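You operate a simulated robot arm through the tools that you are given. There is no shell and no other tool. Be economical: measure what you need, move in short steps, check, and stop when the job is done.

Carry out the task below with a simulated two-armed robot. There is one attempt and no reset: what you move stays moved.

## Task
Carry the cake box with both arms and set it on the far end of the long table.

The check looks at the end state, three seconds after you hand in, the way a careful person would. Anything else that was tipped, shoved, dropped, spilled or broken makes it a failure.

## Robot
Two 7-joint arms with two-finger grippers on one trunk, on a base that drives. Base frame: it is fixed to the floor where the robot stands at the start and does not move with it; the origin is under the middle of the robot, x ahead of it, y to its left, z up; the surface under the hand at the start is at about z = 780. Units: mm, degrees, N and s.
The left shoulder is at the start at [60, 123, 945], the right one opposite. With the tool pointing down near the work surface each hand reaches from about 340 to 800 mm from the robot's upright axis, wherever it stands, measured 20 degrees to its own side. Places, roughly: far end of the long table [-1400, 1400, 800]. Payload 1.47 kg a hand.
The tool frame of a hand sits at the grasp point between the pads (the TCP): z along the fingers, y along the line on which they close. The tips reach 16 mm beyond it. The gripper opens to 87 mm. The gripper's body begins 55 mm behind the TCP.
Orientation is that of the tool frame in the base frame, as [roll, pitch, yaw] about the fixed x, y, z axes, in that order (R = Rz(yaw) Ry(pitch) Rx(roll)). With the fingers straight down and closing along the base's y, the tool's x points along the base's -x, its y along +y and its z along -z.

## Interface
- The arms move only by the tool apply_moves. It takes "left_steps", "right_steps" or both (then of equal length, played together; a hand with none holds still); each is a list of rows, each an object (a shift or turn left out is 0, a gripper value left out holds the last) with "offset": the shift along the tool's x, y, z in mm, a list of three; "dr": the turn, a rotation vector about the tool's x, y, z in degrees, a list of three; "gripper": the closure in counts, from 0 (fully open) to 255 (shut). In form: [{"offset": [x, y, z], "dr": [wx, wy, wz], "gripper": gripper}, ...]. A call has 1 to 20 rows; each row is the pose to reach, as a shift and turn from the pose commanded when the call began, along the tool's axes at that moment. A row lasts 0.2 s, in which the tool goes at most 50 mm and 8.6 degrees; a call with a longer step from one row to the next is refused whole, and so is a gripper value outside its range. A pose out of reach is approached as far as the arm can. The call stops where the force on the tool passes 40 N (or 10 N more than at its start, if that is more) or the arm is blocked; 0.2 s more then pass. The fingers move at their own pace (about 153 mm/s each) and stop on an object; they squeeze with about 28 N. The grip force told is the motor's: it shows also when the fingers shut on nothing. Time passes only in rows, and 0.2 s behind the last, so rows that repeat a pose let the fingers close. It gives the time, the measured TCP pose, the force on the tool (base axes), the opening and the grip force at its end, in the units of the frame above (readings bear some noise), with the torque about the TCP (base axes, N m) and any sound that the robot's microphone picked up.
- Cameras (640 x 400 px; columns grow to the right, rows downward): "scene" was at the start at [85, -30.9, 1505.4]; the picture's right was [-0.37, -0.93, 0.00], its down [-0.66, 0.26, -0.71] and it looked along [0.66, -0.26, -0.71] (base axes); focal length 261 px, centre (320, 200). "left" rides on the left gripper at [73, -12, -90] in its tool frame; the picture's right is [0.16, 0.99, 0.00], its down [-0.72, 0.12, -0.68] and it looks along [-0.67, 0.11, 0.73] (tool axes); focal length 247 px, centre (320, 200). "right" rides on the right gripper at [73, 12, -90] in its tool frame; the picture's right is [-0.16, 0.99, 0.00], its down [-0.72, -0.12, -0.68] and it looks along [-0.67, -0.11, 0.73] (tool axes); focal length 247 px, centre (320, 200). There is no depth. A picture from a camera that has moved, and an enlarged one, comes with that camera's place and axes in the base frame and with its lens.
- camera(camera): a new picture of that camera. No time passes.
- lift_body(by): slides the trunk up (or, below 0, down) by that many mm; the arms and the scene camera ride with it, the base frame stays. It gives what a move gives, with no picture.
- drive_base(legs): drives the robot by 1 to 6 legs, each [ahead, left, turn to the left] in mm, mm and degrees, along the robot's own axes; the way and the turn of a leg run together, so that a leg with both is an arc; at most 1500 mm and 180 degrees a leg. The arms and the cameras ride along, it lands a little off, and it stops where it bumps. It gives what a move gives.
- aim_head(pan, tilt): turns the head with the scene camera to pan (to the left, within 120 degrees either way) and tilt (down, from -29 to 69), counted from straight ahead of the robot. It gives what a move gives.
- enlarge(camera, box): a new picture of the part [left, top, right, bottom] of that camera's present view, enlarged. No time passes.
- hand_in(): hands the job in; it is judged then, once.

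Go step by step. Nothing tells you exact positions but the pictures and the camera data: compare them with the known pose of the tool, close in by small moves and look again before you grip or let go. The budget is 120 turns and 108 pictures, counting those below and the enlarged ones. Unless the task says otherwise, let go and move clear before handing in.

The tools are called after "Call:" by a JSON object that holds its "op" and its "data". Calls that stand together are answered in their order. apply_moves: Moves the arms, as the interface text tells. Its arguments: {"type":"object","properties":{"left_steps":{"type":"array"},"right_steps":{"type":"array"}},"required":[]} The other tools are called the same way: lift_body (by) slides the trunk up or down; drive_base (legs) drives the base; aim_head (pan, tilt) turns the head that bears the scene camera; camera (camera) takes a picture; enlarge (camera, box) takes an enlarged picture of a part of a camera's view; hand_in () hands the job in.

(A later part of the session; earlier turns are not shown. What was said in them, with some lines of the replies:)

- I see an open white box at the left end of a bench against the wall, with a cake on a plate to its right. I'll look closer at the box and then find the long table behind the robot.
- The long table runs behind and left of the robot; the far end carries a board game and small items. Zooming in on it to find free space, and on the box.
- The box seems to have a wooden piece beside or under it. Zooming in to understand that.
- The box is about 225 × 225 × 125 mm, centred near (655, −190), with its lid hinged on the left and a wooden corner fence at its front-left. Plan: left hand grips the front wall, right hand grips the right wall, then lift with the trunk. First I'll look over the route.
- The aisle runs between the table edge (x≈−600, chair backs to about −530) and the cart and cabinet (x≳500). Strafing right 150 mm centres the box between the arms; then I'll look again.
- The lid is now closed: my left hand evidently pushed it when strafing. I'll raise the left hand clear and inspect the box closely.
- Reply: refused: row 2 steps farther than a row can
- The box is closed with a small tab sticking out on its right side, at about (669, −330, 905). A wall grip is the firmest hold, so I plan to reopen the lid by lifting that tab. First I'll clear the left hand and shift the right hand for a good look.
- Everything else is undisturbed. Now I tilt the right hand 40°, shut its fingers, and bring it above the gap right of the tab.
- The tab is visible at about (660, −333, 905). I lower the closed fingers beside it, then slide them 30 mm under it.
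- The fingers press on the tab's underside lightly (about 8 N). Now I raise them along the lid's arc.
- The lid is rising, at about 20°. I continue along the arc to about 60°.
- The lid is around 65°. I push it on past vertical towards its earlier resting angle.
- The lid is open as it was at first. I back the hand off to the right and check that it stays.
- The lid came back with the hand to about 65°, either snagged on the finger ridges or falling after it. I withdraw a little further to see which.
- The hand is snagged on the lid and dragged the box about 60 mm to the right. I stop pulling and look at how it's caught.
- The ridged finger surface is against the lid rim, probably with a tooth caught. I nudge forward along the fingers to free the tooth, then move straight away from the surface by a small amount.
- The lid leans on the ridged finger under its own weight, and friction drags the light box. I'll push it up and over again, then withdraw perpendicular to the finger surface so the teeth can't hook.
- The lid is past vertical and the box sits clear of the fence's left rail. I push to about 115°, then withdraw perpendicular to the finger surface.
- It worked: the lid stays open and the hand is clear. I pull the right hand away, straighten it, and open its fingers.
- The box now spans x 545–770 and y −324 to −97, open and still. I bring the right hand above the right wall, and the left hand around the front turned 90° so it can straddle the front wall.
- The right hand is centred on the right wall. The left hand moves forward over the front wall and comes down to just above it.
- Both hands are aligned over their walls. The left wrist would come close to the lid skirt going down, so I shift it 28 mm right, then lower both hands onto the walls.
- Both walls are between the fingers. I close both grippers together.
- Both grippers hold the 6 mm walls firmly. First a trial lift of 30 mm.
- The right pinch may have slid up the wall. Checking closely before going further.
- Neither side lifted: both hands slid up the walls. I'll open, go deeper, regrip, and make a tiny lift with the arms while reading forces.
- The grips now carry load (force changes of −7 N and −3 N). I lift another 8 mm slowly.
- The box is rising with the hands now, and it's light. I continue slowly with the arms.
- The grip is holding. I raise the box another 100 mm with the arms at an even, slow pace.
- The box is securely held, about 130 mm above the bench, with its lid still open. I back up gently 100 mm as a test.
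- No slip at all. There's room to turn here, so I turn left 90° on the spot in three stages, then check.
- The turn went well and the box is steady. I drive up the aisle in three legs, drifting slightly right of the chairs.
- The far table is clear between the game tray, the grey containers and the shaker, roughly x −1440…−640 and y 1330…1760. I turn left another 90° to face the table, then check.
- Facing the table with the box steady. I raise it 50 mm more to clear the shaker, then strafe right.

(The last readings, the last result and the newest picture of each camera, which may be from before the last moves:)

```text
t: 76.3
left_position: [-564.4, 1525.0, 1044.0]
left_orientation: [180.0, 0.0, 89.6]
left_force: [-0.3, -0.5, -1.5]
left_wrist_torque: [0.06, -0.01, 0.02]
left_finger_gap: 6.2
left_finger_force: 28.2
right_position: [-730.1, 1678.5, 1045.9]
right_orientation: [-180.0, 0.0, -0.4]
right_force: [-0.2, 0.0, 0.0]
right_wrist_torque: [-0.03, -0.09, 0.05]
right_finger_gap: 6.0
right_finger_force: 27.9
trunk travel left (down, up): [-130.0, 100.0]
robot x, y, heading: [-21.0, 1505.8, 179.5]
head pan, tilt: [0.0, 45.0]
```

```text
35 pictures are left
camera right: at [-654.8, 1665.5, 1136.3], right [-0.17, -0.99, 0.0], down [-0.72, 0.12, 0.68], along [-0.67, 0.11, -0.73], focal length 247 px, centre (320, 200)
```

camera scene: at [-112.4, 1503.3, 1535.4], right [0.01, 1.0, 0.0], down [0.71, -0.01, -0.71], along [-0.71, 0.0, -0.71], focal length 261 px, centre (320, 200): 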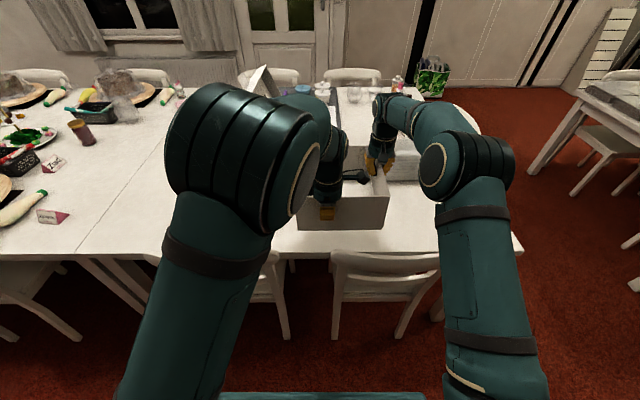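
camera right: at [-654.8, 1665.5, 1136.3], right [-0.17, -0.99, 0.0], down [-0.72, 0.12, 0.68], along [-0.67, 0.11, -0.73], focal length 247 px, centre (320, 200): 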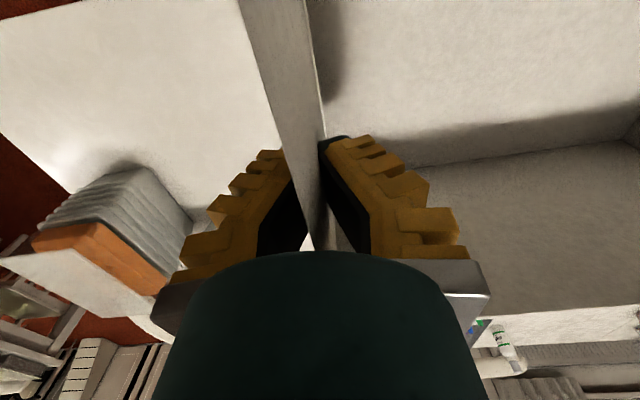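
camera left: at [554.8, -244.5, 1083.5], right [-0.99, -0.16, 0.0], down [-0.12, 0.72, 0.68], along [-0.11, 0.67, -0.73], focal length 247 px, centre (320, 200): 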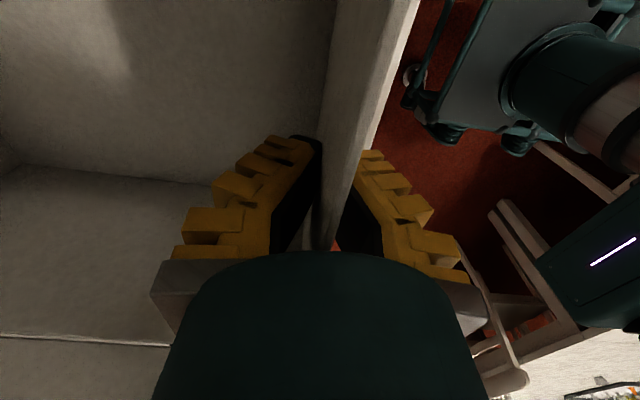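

The box is over the free area, but close to the containers on the right. I shift 40 mm back left and move ahead 160 mm, then check clearances.

Call:
{"op": "drive_base", "data": {"legs": [[0, 40, 0.5], [100, 0, 0], [60, 0, 0]]}}

Call:
{"op": "aim_head", "data": {"pan": 0, "tilt": 62}}

Call:
{"op": "camera", "data": {"camera": "scene"}}

Call:
{"op": "camera", "data": {"camera": "right"}}

Call:
{"op": "camera", "data": {"camera": "left"}}

```text
t: 78.7
left_position: [-727.3, 1476.3, 1042.5]
left_orientation: [179.9, 0.0, 90.2]
left_force: [-0.4, 0.4, -1.6]
left_wrist_torque: [0.1, -0.01, 0.04]
left_finger_gap: 6.2
left_finger_force: 27.3
right_position: [-895.5, 1629.7, 1044.0]
right_orientation: [180.0, -0.1, 0.2]
right_force: [0.5, -0.5, -1.2]
right_wrist_torque: [0.0, -0.15, -0.02]
right_finger_gap: 6.1
right_finger_force: 27.9
trunk travel left (down, up): [-130.0, 100.0]
robot x, y, heading: [-179.8, 1461.1, -179.9]
head pan, tilt: [0.0, 45.0]
```

```text
t: 79.5
left_position: [-726.8, 1475.5, 1043.9]
left_orientation: [179.9, 0.0, 90.2]
left_force: [-0.3, -0.1, -0.3]
left_wrist_torque: [0.09, -0.02, -0.03]
left_finger_gap: 5.8
left_finger_force: 28.0
right_position: [-893.7, 1629.0, 1044.2]
right_orientation: [179.9, 0.0, 0.3]
right_force: [-0.4, 0.7, -0.6]
right_wrist_torque: [0.01, -0.1, 0.01]
right_finger_gap: 6.3
right_finger_force: 28.3
trunk travel left (down, up): [-130.0, 100.0]
robot x, y, heading: [-182.7, 1462.5, -179.9]
head pan, tilt: [0.0, 62.0]
```

```text
34 pictures are left
camera scene: at [-257.7, 1460.4, 1513.6], right [0.0, 1.0, 0.0], down [0.88, 0.0, -0.47], along [-0.47, 0.0, -0.88], focal length 261 px, centre (320, 200)
```

scene: 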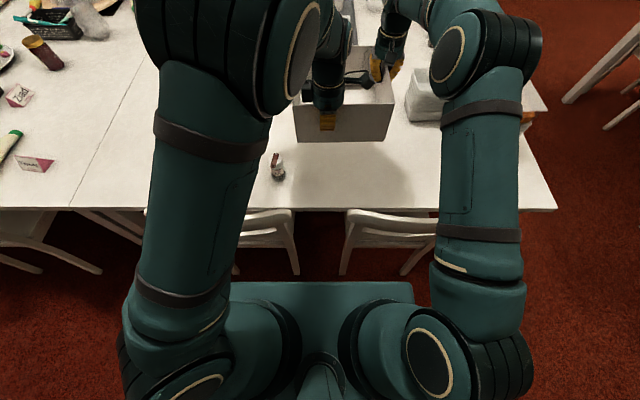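

```text
33 pictures are left
camera right: at [-818.8, 1616.7, 1136.2], right [-0.15, -0.99, 0.0], down [-0.72, 0.11, 0.68], along [-0.67, 0.1, -0.73], focal length 247 px, centre (320, 200)
```

right: 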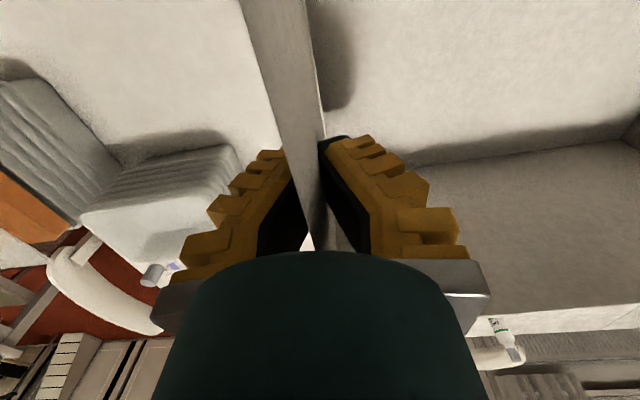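

```text
32 pictures are left
camera left: at [-737.4, 1549.0, 1133.7], right [0.99, 0.16, 0.0], down [0.12, -0.72, 0.68], along [0.11, -0.67, -0.73], focal length 247 px, centre (320, 200)
```

left: 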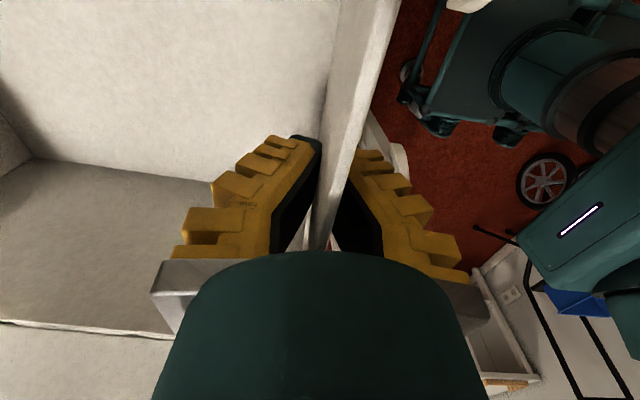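

There's still about 100 mm between the base and the chair legs. I move ahead 40 mm and left 30 mm, then extend both arms 55 mm forward together.

Call:
{"op": "drive_base", "data": {"legs": [[40, 30, 0]]}}

Call:
{"op": "apply_moves", "data": {"left_steps": [{"offset": [0, -3, 0]}, {"offset": [0, -8, 0]}, {"offset": [0, -13, 0]}, {"offset": [0, -18, 0]}, {"offset": [0, -23, 0]}, {"offset": [0, -28, 0]}, {"offset": [0, -33, 0]}, {"offset": [0, -38, 0]}, {"offset": [0, -43, 0]}, {"offset": [0, -48, 0]}, {"offset": [0, -53, 0]}, {"offset": [0, -55, 0]}], "right_steps": [{"offset": [-3, 0, 0]}, {"offset": [-8, 0, 0]}, {"offset": [-13, 0, 0]}, {"offset": [-18, 0, 0]}, {"offset": [-23, 0, 0]}, {"offset": [-28, 0, 0]}, {"offset": [-33, 0, 0]}, {"offset": [-38, 0, 0]}, {"offset": [-43, 0, 0]}, {"offset": [-48, 0, 0]}, {"offset": [-53, 0, 0]}, {"offset": [-55, 0, 0]}]}}

Call:
{"op": "camera", "data": {"camera": "right"}}

```text
t: 80.5
left_position: [-766.2, 1445.0, 1044.6]
left_orientation: [179.9, 0.0, 90.3]
left_force: [-0.7, -0.3, -1.7]
left_wrist_torque: [0.11, -0.06, 0.01]
left_finger_gap: 5.9
left_finger_force: 27.9
right_position: [-933.0, 1599.1, 1044.7]
right_orientation: [180.0, -0.1, 0.3]
right_force: [-0.6, 0.1, -0.3]
right_wrist_torque: [0.04, -0.13, 0.01]
right_finger_gap: 5.8
right_finger_force: 28.1
trunk travel left (down, up): [-130.0, 100.0]
robot x, y, heading: [-222.9, 1432.1, -179.8]
head pan, tilt: [0.0, 62.0]
```

```text
t: 83.1
left_position: [-818.9, 1444.1, 1042.9]
left_orientation: [179.8, 0.2, 90.4]
left_force: [18.9, -15.0, -1.5]
left_wrist_torque: [0.08, -0.11, -0.36]
left_finger_gap: 6.1
left_finger_force: 28.2
right_position: [-979.5, 1600.4, 1045.8]
right_orientation: [-179.9, 0.1, 0.1]
right_force: [-17.9, 15.0, -0.6]
right_wrist_torque: [0.13, 0.06, -0.3]
right_finger_gap: 5.9
right_finger_force: 27.8
right hand out of reach, approached as far as the arm can: row 11, 12
trunk travel left (down, up): [-130.0, 100.0]
robot x, y, heading: [-223.0, 1433.8, -179.8]
head pan, tilt: [0.0, 62.0]
```

```text
31 pictures are left
camera right: at [-903.3, 1587.8, 1136.2], right [-0.16, -0.99, 0.0], down [-0.72, 0.11, 0.68], along [-0.67, 0.11, -0.73], focal length 247 px, centre (320, 200)
```

right: 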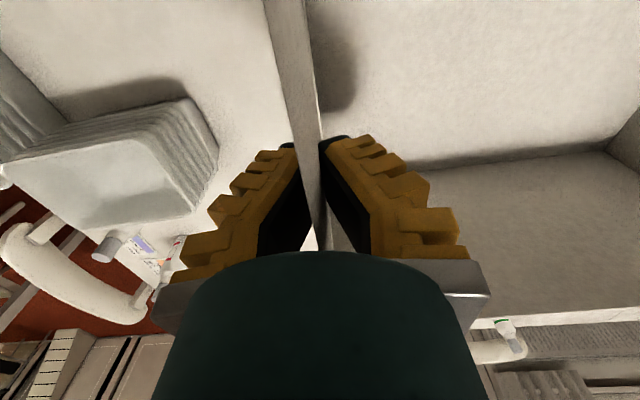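

The right arm hit its reach limit. I bring both hands back 14 mm to relax the strain, then lower slowly.

Call:
{"op": "apply_moves", "data": {"left_steps": [{"offset": [0, 5, 0]}, {"offset": [0, 10, 0]}, {"offset": [0, 14, 0]}, {"offset": [0, 14, 0]}], "right_steps": [{"offset": [5, 0, 0]}, {"offset": [10, 0, 0]}, {"offset": [14, 0, 0]}, {"offset": [14, 0, 0]}]}}

```text
t: 84.1
left_position: [-806.3, 1445.9, 1043.7]
left_orientation: [179.9, 0.0, 90.2]
left_force: [19.4, -15.2, -0.6]
left_wrist_torque: [0.02, -0.2, -0.27]
left_finger_gap: 6.2
left_finger_force: 28.0
right_position: [-964.2, 1600.6, 1045.3]
right_orientation: [180.0, 0.0, 0.2]
right_force: [-19.3, 15.5, -1.0]
right_wrist_torque: [0.13, 0.08, -0.21]
right_finger_gap: 6.3
right_finger_force: 27.9
trunk travel left (down, up): [-130.0, 100.0]
robot x, y, heading: [-223.9, 1430.2, -179.7]
head pan, tilt: [0.0, 62.0]
```

The hands still squeeze the box by about 9 mm of mismatch. I back the left hand off 9 mm to relieve it.

Call:
{"op": "apply_moves", "data": {"left_steps": [{"offset": [0, 3, 0]}, {"offset": [0, 6, 0]}, {"offset": [0, 9, 0]}, {"offset": [0, 9, 0]}]}}

Call:
{"op": "camera", "data": {"camera": "left"}}

```text
t: 85.1
left_position: [-796.9, 1447.3, 1045.6]
left_orientation: [-179.8, -0.1, 90.4]
left_force: [-4.0, -0.3, -1.1]
left_wrist_torque: [0.05, 0.05, 0.33]
left_finger_gap: 6.0
left_finger_force: 28.2
right_position: [-964.5, 1598.5, 1043.0]
right_orientation: [179.8, -0.2, 0.2]
right_force: [4.7, -0.1, 0.8]
right_wrist_torque: [0.0, -0.17, 0.34]
right_finger_gap: 5.7
right_finger_force: 28.2
trunk travel left (down, up): [-130.0, 100.0]
robot x, y, heading: [-223.3, 1431.2, -179.9]
head pan, tilt: [0.0, 62.0]
```

```text
30 pictures are left
camera left: at [-808.6, 1519.5, 1134.8], right [0.99, 0.16, 0.0], down [0.12, -0.72, 0.68], along [0.11, -0.67, -0.73], focal length 247 px, centre (320, 200)
```

left: 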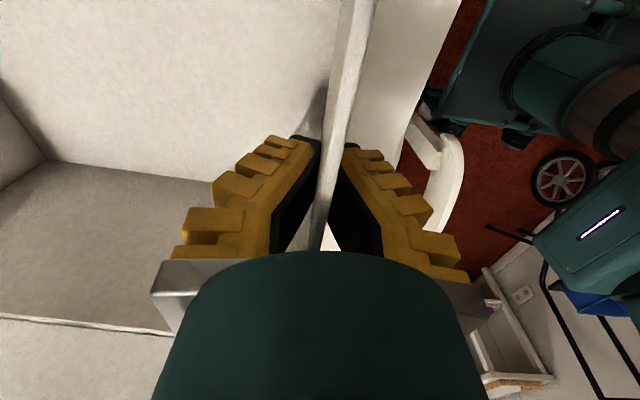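

The strain is relieved. Now I lower the box 150 mm slowly.

Call:
{"op": "apply_moves", "data": {"left_steps": [{"offset": [0, -1, 5]}, {"offset": [0, -2, 12]}, {"offset": [0, -2, 20]}, {"offset": [0, -2, 28]}, {"offset": [0, -2, 36]}, {"offset": [0, -2, 44]}, {"offset": [0, -2, 52]}, {"offset": [0, -2, 60]}, {"offset": [0, -2, 68]}, {"offset": [0, -2, 76]}, {"offset": [0, -2, 84]}, {"offset": [0, -2, 92]}, {"offset": [0, -2, 100]}, {"offset": [0, -2, 108]}, {"offset": [0, -2, 116]}, {"offset": [0, -2, 124]}, {"offset": [0, -2, 132]}, {"offset": [0, -2, 140]}, {"offset": [0, -2, 146]}, {"offset": [0, -2, 150]}], "right_steps": [{"offset": [0, 0, 5]}, {"offset": [0, 0, 12]}, {"offset": [0, 0, 20]}, {"offset": [0, 0, 28]}, {"offset": [0, 0, 36]}, {"offset": [0, 0, 44]}, {"offset": [0, 0, 52]}, {"offset": [0, 0, 60]}, {"offset": [0, 0, 68]}, {"offset": [0, 0, 76]}, {"offset": [0, 0, 84]}, {"offset": [0, 0, 92]}, {"offset": [0, 0, 100]}, {"offset": [0, 0, 108]}, {"offset": [0, 0, 116]}, {"offset": [0, 0, 124]}, {"offset": [0, 0, 132]}, {"offset": [0, 0, 140]}, {"offset": [0, 0, 146]}, {"offset": [0, 0, 150]}]}}

Call:
{"op": "aim_head", "data": {"pan": 0, "tilt": 48}}

Call:
{"op": "camera", "data": {"camera": "scene"}}

Call:
{"op": "camera", "data": {"camera": "right"}}

```text
t: 89.3
left_position: [-799.3, 1446.4, 894.1]
left_orientation: [179.9, 0.0, 90.3]
left_force: [-1.7, 0.0, -1.4]
left_wrist_torque: [-0.03, -0.05, 0.07]
left_finger_gap: 5.8
left_finger_force: 27.7
right_position: [-962.8, 1599.7, 892.8]
right_orientation: [-180.0, 0.0, 0.3]
right_force: [1.4, 0.2, 0.3]
right_wrist_torque: [0.01, -0.25, 0.12]
right_finger_gap: 6.1
right_finger_force: 28.5
trunk travel left (down, up): [-130.0, 100.0]
robot x, y, heading: [-221.2, 1432.1, -179.5]
head pan, tilt: [0.0, 62.0]
```

```text
t: 90.0
left_position: [-799.3, 1446.8, 893.5]
left_orientation: [180.0, 0.0, 90.3]
left_force: [-1.2, -0.5, -1.6]
left_wrist_torque: [0.01, -0.03, 0.13]
left_finger_gap: 5.8
left_finger_force: 28.4
right_position: [-963.0, 1598.2, 895.1]
right_orientation: [180.0, 0.1, 0.3]
right_force: [2.3, 0.0, 0.0]
right_wrist_torque: [-0.01, -0.21, 0.16]
right_finger_gap: 6.1
right_finger_force: 28.2
trunk travel left (down, up): [-130.0, 100.0]
robot x, y, heading: [-224.5, 1431.9, -179.6]
head pan, tilt: [0.0, 48.0]
```

```text
29 pictures are left
camera scene: at [-311.1, 1430.4, 1531.1], right [0.0, 1.0, 0.0], down [0.74, 0.0, -0.67], along [-0.67, 0.0, -0.74], focal length 261 px, centre (320, 200)
```

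scene: 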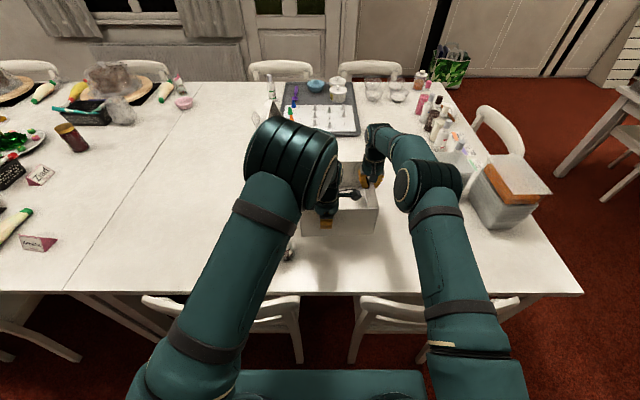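

```text
28 pictures are left
camera right: at [-888.1, 1586.8, 985.2], right [-0.15, -0.99, 0.0], down [-0.72, 0.11, 0.68], along [-0.67, 0.1, -0.73], focal length 247 px, centre (320, 200)
```

right: 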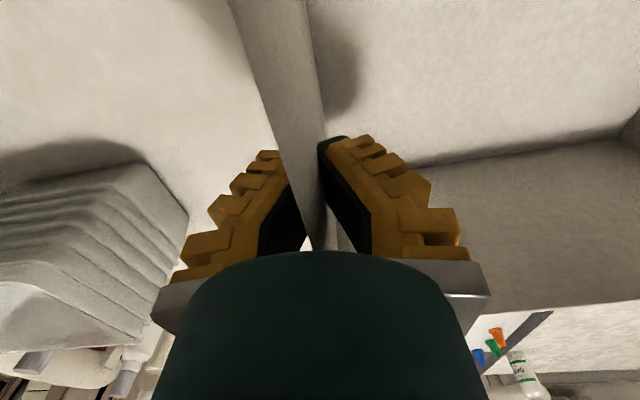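

The box is just above the table, with the containers, tray and shaker all clear. I lower it in small steps and watch the forces for contact.

Call:
{"op": "apply_moves", "data": {"left_steps": [{"offset": [0, 0, 5]}, {"offset": [0, 0, 10]}, {"offset": [0, 0, 15]}, {"offset": [0, 0, 20]}, {"offset": [0, 0, 25]}], "right_steps": [{"offset": [0, 0, 5]}, {"offset": [0, 0, 10]}, {"offset": [0, 0, 15]}, {"offset": [0, 0, 20]}, {"offset": [0, 0, 25]}]}}

Call:
{"op": "apply_moves", "data": {"left_steps": [{"offset": [0, 0, 2]}, {"offset": [0, 0, 4]}, {"offset": [0, 0, 6]}], "right_steps": [{"offset": [0, 0, 2]}, {"offset": [0, 0, 4]}, {"offset": [0, 0, 6]}]}}

```text
t: 91.2
left_position: [-798.3, 1443.4, 870.0]
left_orientation: [180.0, 0.0, 90.2]
left_force: [-1.3, -0.1, -1.5]
left_wrist_torque: [-0.01, -0.05, 0.15]
left_finger_gap: 5.8
left_finger_force: 28.0
right_position: [-963.4, 1599.3, 867.9]
right_orientation: [180.0, -0.1, 0.2]
right_force: [2.4, 0.1, -0.9]
right_wrist_torque: [-0.01, -0.2, 0.16]
right_finger_gap: 6.2
right_finger_force: 28.8
trunk travel left (down, up): [-130.0, 100.0]
robot x, y, heading: [-222.0, 1437.1, -179.9]
head pan, tilt: [0.0, 48.0]
```

```text
t: 92.0
left_position: [-798.6, 1445.1, 863.0]
left_orientation: [179.9, 0.0, 90.3]
left_force: [-1.9, -0.1, -2.0]
left_wrist_torque: [-0.07, -0.03, 0.15]
left_finger_gap: 5.9
left_finger_force: 28.3
right_position: [-965.1, 1600.1, 862.5]
right_orientation: [180.0, -0.1, 0.1]
right_force: [1.6, 1.1, 1.1]
right_wrist_torque: [0.01, -0.28, 0.13]
right_finger_gap: 6.1
right_finger_force: 28.0
trunk travel left (down, up): [-130.0, 100.0]
robot x, y, heading: [-219.2, 1434.6, -179.6]
head pan, tilt: [0.0, 48.0]
```

No contact yet. I continue down in 3 mm rows.

Call:
{"op": "apply_moves", "data": {"left_steps": [{"offset": [0, 0, 2]}, {"offset": [0, 0, 4]}, {"offset": [0, 0, 6]}], "right_steps": [{"offset": [0, 0, 2]}, {"offset": [0, 0, 4]}, {"offset": [0, 0, 6]}]}}

Call:
{"op": "apply_moves", "data": {"left_steps": [{"offset": [0, 0, 2]}, {"offset": [0, 0, 4]}], "right_steps": [{"offset": [0, 0, 2]}, {"offset": [0, 0, 4]}]}}

```text
t: 92.8
left_position: [-798.6, 1444.6, 857.7]
left_orientation: [179.9, 0.1, 90.4]
left_force: [-4.0, -0.3, -1.5]
left_wrist_torque: [0.19, -0.03, 0.26]
left_finger_gap: 6.0
left_finger_force: 28.2
right_position: [-965.8, 1598.5, 855.8]
right_orientation: [-180.0, -0.1, 0.3]
right_force: [2.9, -1.7, -0.1]
right_wrist_torque: [-0.01, -0.03, 0.25]
right_finger_gap: 5.9
right_finger_force: 28.1
trunk travel left (down, up): [-130.0, 100.0]
robot x, y, heading: [-219.1, 1428.9, -179.8]
head pan, tilt: [0.0, 48.0]
```

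```text
t: 93.4
left_position: [-799.4, 1446.1, 852.6]
left_orientation: [-180.0, 0.1, 90.4]
left_force: [-2.2, -0.4, 0.7]
left_wrist_torque: [0.28, 0.01, 0.2]
left_finger_gap: 5.7
left_finger_force: 28.1
right_position: [-964.2, 1599.1, 853.4]
right_orientation: [179.9, 0.1, 0.2]
right_force: [1.8, -0.8, -1.7]
right_wrist_torque: [0.02, 0.09, 0.17]
right_finger_gap: 6.1
right_finger_force: 28.0
trunk travel left (down, up): [-130.0, 100.0]
robot x, y, heading: [-223.3, 1432.8, -179.6]
head pan, tilt: [0.0, 48.0]
```

Call:
{"op": "apply_moves", "data": {"left_steps": [{"offset": [0, 0, 2]}, {"offset": [0, 0, 4]}, {"offset": [0, 0, 6]}], "right_steps": [{"offset": [0, 0, 2]}, {"offset": [0, 0, 4]}, {"offset": [0, 0, 6]}]}}

Call:
{"op": "enlarge", "data": {"camera": "scene", "box": [230, 90, 430, 270]}}

```text
t: 94.2
left_position: [-799.0, 1446.0, 846.5]
left_orientation: [179.9, 0.0, 90.3]
left_force: [-3.3, 0.5, 1.1]
left_wrist_torque: [0.41, -0.02, 0.27]
left_finger_gap: 6.2
left_finger_force: 28.5
right_position: [-966.0, 1599.3, 847.3]
right_orientation: [180.0, 0.0, 0.3]
right_force: [3.4, 1.7, -1.7]
right_wrist_torque: [0.0, 0.19, 0.21]
right_finger_gap: 5.9
right_finger_force: 28.2
trunk travel left (down, up): [-130.0, 100.0]
robot x, y, heading: [-225.7, 1426.7, -179.6]
head pan, tilt: [0.0, 48.0]
```

```text
2.22 times, centred on (330, 180) of scene
camera zoom: at [-311.1, 1430.4, 1531.2], right [0.0, 1.0, 0.0], down [0.74, 0.0, -0.67], along [-0.67, 0.0, -0.74], focal length 581 px, centre (298, 244)
```

zoom: 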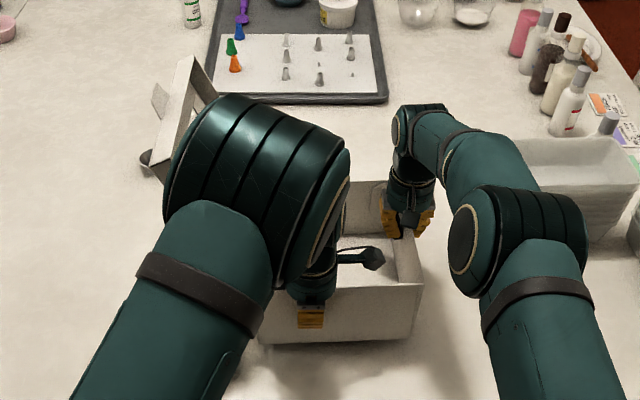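

Call:
{"op": "apply_moves", "data": {"left_steps": [{"offset": [0, 0, 2]}, {"offset": [0, 0, 4]}, {"offset": [0, 0, 6]}], "right_steps": [{"offset": [0, 0, 2]}, {"offset": [0, 0, 4]}, {"offset": [0, 0, 6]}]}}

Call:
{"op": "camera", "data": {"camera": "right"}}

Call:
{"op": "camera", "data": {"camera": "left"}}

```text
t: 95.0
left_position: [-798.5, 1446.6, 842.2]
left_orientation: [-179.9, -0.1, 90.2]
left_force: [-3.1, 1.5, 2.2]
left_wrist_torque: [-0.67, -0.01, 0.25]
left_finger_gap: 6.1
left_finger_force: 28.0
right_position: [-965.3, 1599.6, 842.3]
right_orientation: [180.0, 0.1, 0.2]
right_force: [3.9, 0.3, 3.0]
right_wrist_torque: [-0.04, 0.61, 0.22]
right_finger_gap: 5.9
right_finger_force: 28.0
trunk travel left (down, up): [-130.0, 100.0]
robot x, y, heading: [-218.3, 1431.0, -179.6]
head pan, tilt: [0.0, 48.0]
```

```text
26 pictures are left
camera right: at [-889.4, 1586.3, 933.9], right [-0.15, -0.99, 0.0], down [-0.72, 0.11, 0.68], along [-0.67, 0.1, -0.73], focal length 247 px, centre (320, 200)
```

right: 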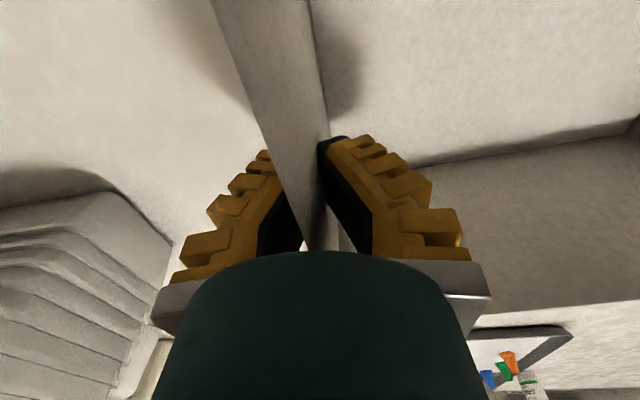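

```text
25 pictures are left
camera left: at [-809.3, 1518.5, 931.9], right [0.99, 0.16, 0.0], down [0.12, -0.72, 0.68], along [0.11, -0.67, -0.73], focal length 247 px, centre (320, 200)
```

left: 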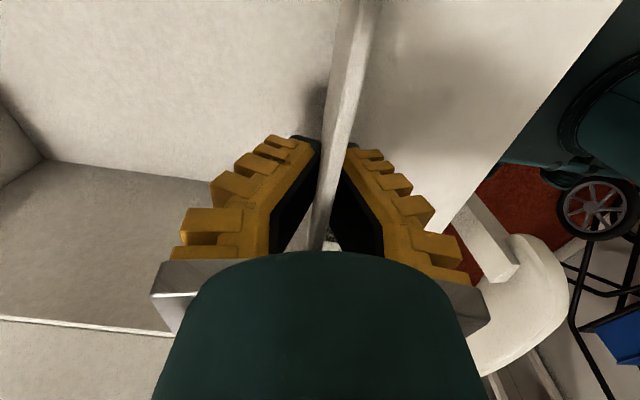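

Contact is confirmed: both forces have turned upward and the hands slip slightly down the walls, so the box rests on the table. The nearest container is about 100 mm from the outer finger, so I open both grippers.

Call:
{"op": "apply_moves", "data": {"left_steps": [{"gripper": 200}, {"gripper": 130}, {"gripper": 60}, {"gripper": 20}, {"gripper": 0}, {"gripper": 0}], "right_steps": [{"gripper": 200}, {"gripper": 130}, {"gripper": 60}, {"gripper": 20}, {"gripper": 0}, {"gripper": 0}]}}

Call:
{"op": "camera", "data": {"camera": "right"}}

Call:
{"op": "camera", "data": {"camera": "left"}}

```text
t: 96.4
left_position: [-797.1, 1445.5, 841.7]
left_orientation: [180.0, 0.1, 90.3]
left_force: [-0.2, 0.3, -0.2]
left_wrist_torque: [-0.01, 0.03, 0.01]
left_finger_gap: 87.2
left_finger_force: 0.0
right_position: [-964.2, 1599.8, 842.8]
right_orientation: [-180.0, 0.0, 0.3]
right_force: [-0.5, 0.2, -0.3]
right_wrist_torque: [-0.01, 0.01, -0.01]
right_finger_gap: 86.9
right_finger_force: 0.2
trunk travel left (down, up): [-130.0, 100.0]
robot x, y, heading: [-220.4, 1432.2, -179.7]
head pan, tilt: [0.0, 48.0]
```

```text
24 pictures are left
camera right: at [-889.7, 1586.1, 933.3], right [-0.15, -0.99, 0.0], down [-0.72, 0.11, 0.68], along [-0.67, 0.1, -0.73], focal length 247 px, centre (320, 200)
```

right: 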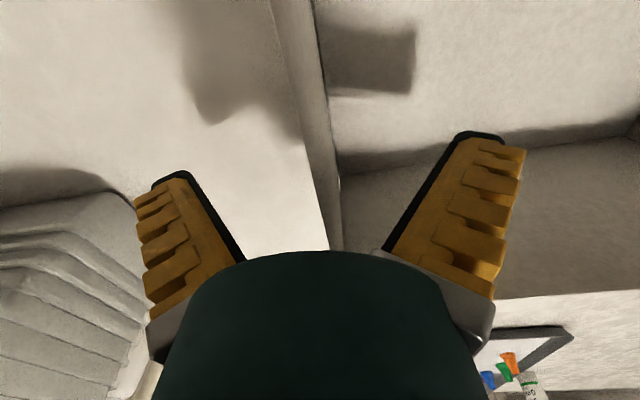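

```text
23 pictures are left
camera left: at [-809.6, 1518.2, 931.5], right [0.99, 0.16, 0.0], down [0.12, -0.72, 0.68], along [0.11, -0.67, -0.73], focal length 247 px, centre (320, 200)
```

left: 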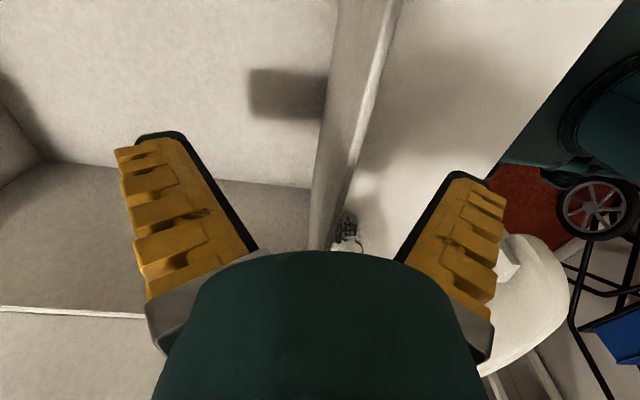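

Released cleanly; the box rests level. I raise both hands straight up.

Call:
{"op": "apply_moves", "data": {"left_steps": [{"offset": [0, 0, -20]}, {"offset": [0, 0, -45]}, {"offset": [0, 0, -75]}, {"offset": [0, 0, -105]}, {"offset": [0, 0, -135]}, {"offset": [0, 0, -165]}], "right_steps": [{"offset": [0, 0, -20]}, {"offset": [0, 0, -45]}, {"offset": [0, 0, -75]}, {"offset": [0, 0, -105]}, {"offset": [0, 0, -135]}, {"offset": [0, 0, -165]}]}}

Call:
{"op": "camera", "data": {"camera": "scene"}}

Call:
{"op": "camera", "data": {"camera": "right"}}

```text
t: 97.8
left_position: [-798.0, 1448.2, 1007.7]
left_orientation: [-180.0, 0.1, 90.3]
left_force: [-0.2, 0.3, -0.7]
left_wrist_torque: [0.0, 0.0, 0.04]
left_finger_gap: 87.1
left_finger_force: 0.0
right_position: [-968.6, 1601.2, 1005.5]
right_orientation: [180.0, 0.0, 0.3]
right_force: [-0.5, -0.3, 0.5]
right_wrist_torque: [0.0, 0.0, -0.02]
right_finger_gap: 86.8
right_finger_force: 0.1
trunk travel left (down, up): [-130.0, 100.0]
robot x, y, heading: [-223.5, 1433.3, -179.8]
head pan, tilt: [0.0, 48.0]
```

```text
22 pictures are left
camera scene: at [-310.0, 1430.1, 1531.3], right [0.0, 1.0, 0.0], down [0.74, 0.0, -0.67], along [-0.67, 0.0, -0.74], focal length 261 px, centre (320, 200)
```

scene: 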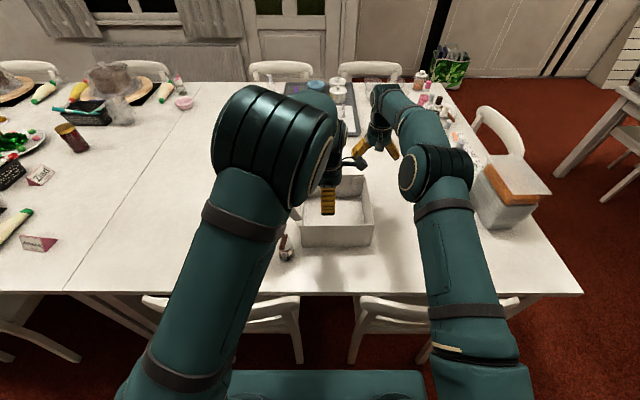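

```text
21 pictures are left
camera right: at [-893.7, 1588.4, 1097.4], right [-0.15, -0.99, 0.0], down [-0.72, 0.11, 0.68], along [-0.67, 0.1, -0.73], focal length 247 px, centre (320, 200)
```

right: 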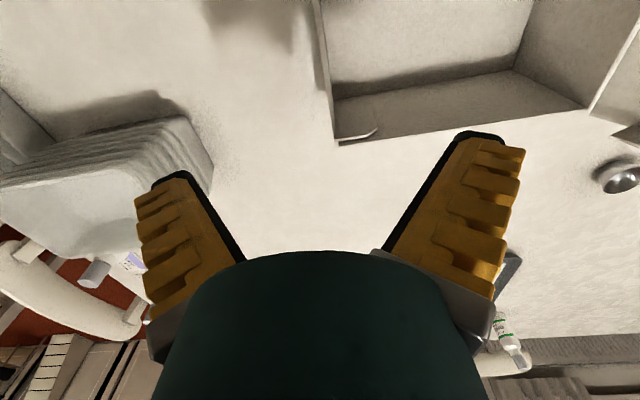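

The box stands open and level on the far table, with the neighbouring items untouched. I back the robot away 150 mm so the arms are fully clear, then take a final look.

Call:
{"op": "drive_base", "data": {"legs": [[-150, 0, 0]]}}

Call:
{"op": "apply_moves", "data": {"left_steps": [{"offset": [0, 40, -10]}, {"offset": [0, 75, -20]}, {"offset": [0, 75, -20]}], "right_steps": [{"offset": [40, 0, -10]}, {"offset": [80, -20, -20]}, {"offset": [120, -50, -20]}]}}

Call:
{"op": "camera", "data": {"camera": "scene"}}

Call:
{"op": "enlarge", "data": {"camera": "scene", "box": [220, 60, 480, 280]}}

```text
t: 99.2
left_position: [-651.6, 1449.4, 1007.9]
left_orientation: [-179.9, 0.0, 90.3]
left_force: [-0.8, 0.6, 0.1]
left_wrist_torque: [0.0, 0.03, -0.01]
left_finger_gap: 87.1
left_finger_force: 0.0
right_position: [-822.7, 1603.2, 1006.2]
right_orientation: [180.0, -0.1, 0.2]
right_force: [0.1, -0.5, 0.6]
right_wrist_torque: [0.02, 0.03, 0.03]
right_finger_gap: 87.2
right_finger_force: 0.0
trunk travel left (down, up): [-130.0, 100.0]
robot x, y, heading: [-74.6, 1429.4, -179.6]
head pan, tilt: [0.0, 48.0]
```

```text
t: 100.0
left_position: [-576.7, 1450.5, 1027.7]
left_orientation: [-179.9, 0.0, 90.3]
left_force: [-0.1, 0.2, 0.2]
left_wrist_torque: [-0.01, 0.03, 0.01]
left_finger_gap: 87.1
left_finger_force: 0.0
right_position: [-701.6, 1653.1, 1026.9]
right_orientation: [179.9, -0.1, 0.3]
right_force: [-0.6, -0.2, 0.5]
right_wrist_torque: [0.02, 0.01, 0.01]
right_finger_gap: 87.0
right_finger_force: 0.0
trunk travel left (down, up): [-130.0, 100.0]
robot x, y, heading: [-74.5, 1432.7, -179.6]
head pan, tilt: [0.0, 48.0]
```

```text
20 pictures are left
camera scene: at [-163.8, 1431.8, 1531.2], right [0.0, 1.0, 0.0], down [0.74, 0.0, -0.67], along [-0.67, 0.0, -0.74], focal length 261 px, centre (320, 200)
```

scene: 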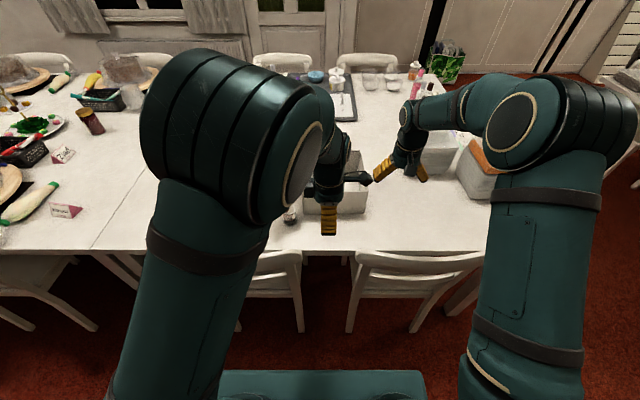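

```text
1.82 times, centred on (350, 170) of scene
camera zoom: at [-163.8, 1431.8, 1531.2], right [0.0, 1.0, 0.0], down [0.74, 0.0, -0.67], along [-0.67, 0.0, -0.74], focal length 475 px, centre (266, 254)
```

zoom: 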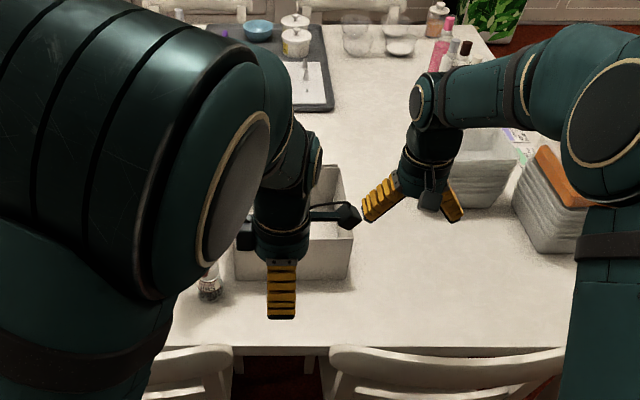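

All appears well. I back off a little more and check the whole area once, including the lid and the shaker.

Call:
{"op": "drive_base", "data": {"legs": [[-60, 200, 0]]}}

Call:
{"op": "aim_head", "data": {"pan": -20, "tilt": 38}}

Call:
{"op": "camera", "data": {"camera": "scene"}}

Call:
{"op": "enlarge", "data": {"camera": "scene", "box": [220, 90, 480, 270]}}

```text
t: 102.4
left_position: [-520.6, 1248.9, 1026.8]
left_orientation: [-180.0, 0.0, 90.1]
left_force: [-0.9, -0.2, -0.4]
left_wrist_torque: [0.04, 0.01, -0.01]
left_finger_gap: 86.9
left_finger_force: 0.1
right_position: [-644.4, 1451.2, 1025.5]
right_orientation: [-180.0, 0.0, 0.0]
right_force: [0.3, -0.3, -0.5]
right_wrist_torque: [0.01, 0.0, 0.01]
right_finger_gap: 86.8
right_finger_force: 0.2
trunk travel left (down, up): [-130.0, 100.0]
robot x, y, heading: [-15.1, 1229.1, -179.9]
head pan, tilt: [0.0, 48.0]
```

```text
t: 103.2
left_position: [-519.6, 1248.0, 1027.1]
left_orientation: [-180.0, 0.1, 90.2]
left_force: [-0.6, 0.2, 0.8]
left_wrist_torque: [0.01, 0.02, -0.04]
left_finger_gap: 87.0
left_finger_force: 0.2
right_position: [-644.8, 1451.0, 1024.5]
right_orientation: [180.0, 0.0, 0.2]
right_force: [0.0, 0.6, -0.2]
right_wrist_torque: [0.02, 0.0, 0.01]
right_finger_gap: 87.1
right_finger_force: 0.0
trunk travel left (down, up): [-130.0, 100.0]
robot x, y, heading: [-16.1, 1233.4, -179.8]
head pan, tilt: [-20.0, 38.0]
```

```text
18 pictures are left
camera scene: at [-109.0, 1258.9, 1545.6], right [0.34, 0.94, 0.0], down [0.58, -0.21, -0.79], along [-0.74, 0.27, -0.62], focal length 261 px, centre (320, 200)
```

scene: 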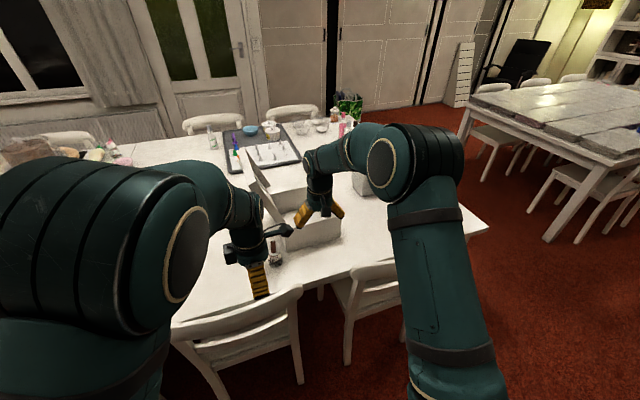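

```text
2.22 times, centred on (350, 180) of scene
camera zoom: at [-109.0, 1258.9, 1545.6], right [0.34, 0.94, 0.0], down [0.58, -0.21, -0.79], along [-0.74, 0.27, -0.62], focal length 581 px, centre (253, 244)
```

zoom: 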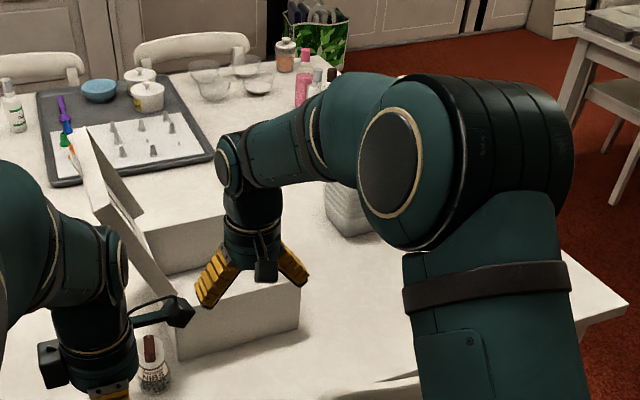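

The box stands level on the far end with its lid open, the shaker, tray and containers are in place, and both hands are clear. Handing in.

Call:
{"op": "hand_in", "data": {}}

```text
The job is handed in.
```

The cake box is on the far part of the long table, at about (−910, 1485). That is level and open but some 490 mm toward the aisle from the rough point you gave, because the chairs limited how far I could reach.

While lining up at the start I knocked its lid shut. Reopening the lid dragged the box about 60 mm along the bench, and it ended up back near where it started. I saw nothing else moved or tipped.
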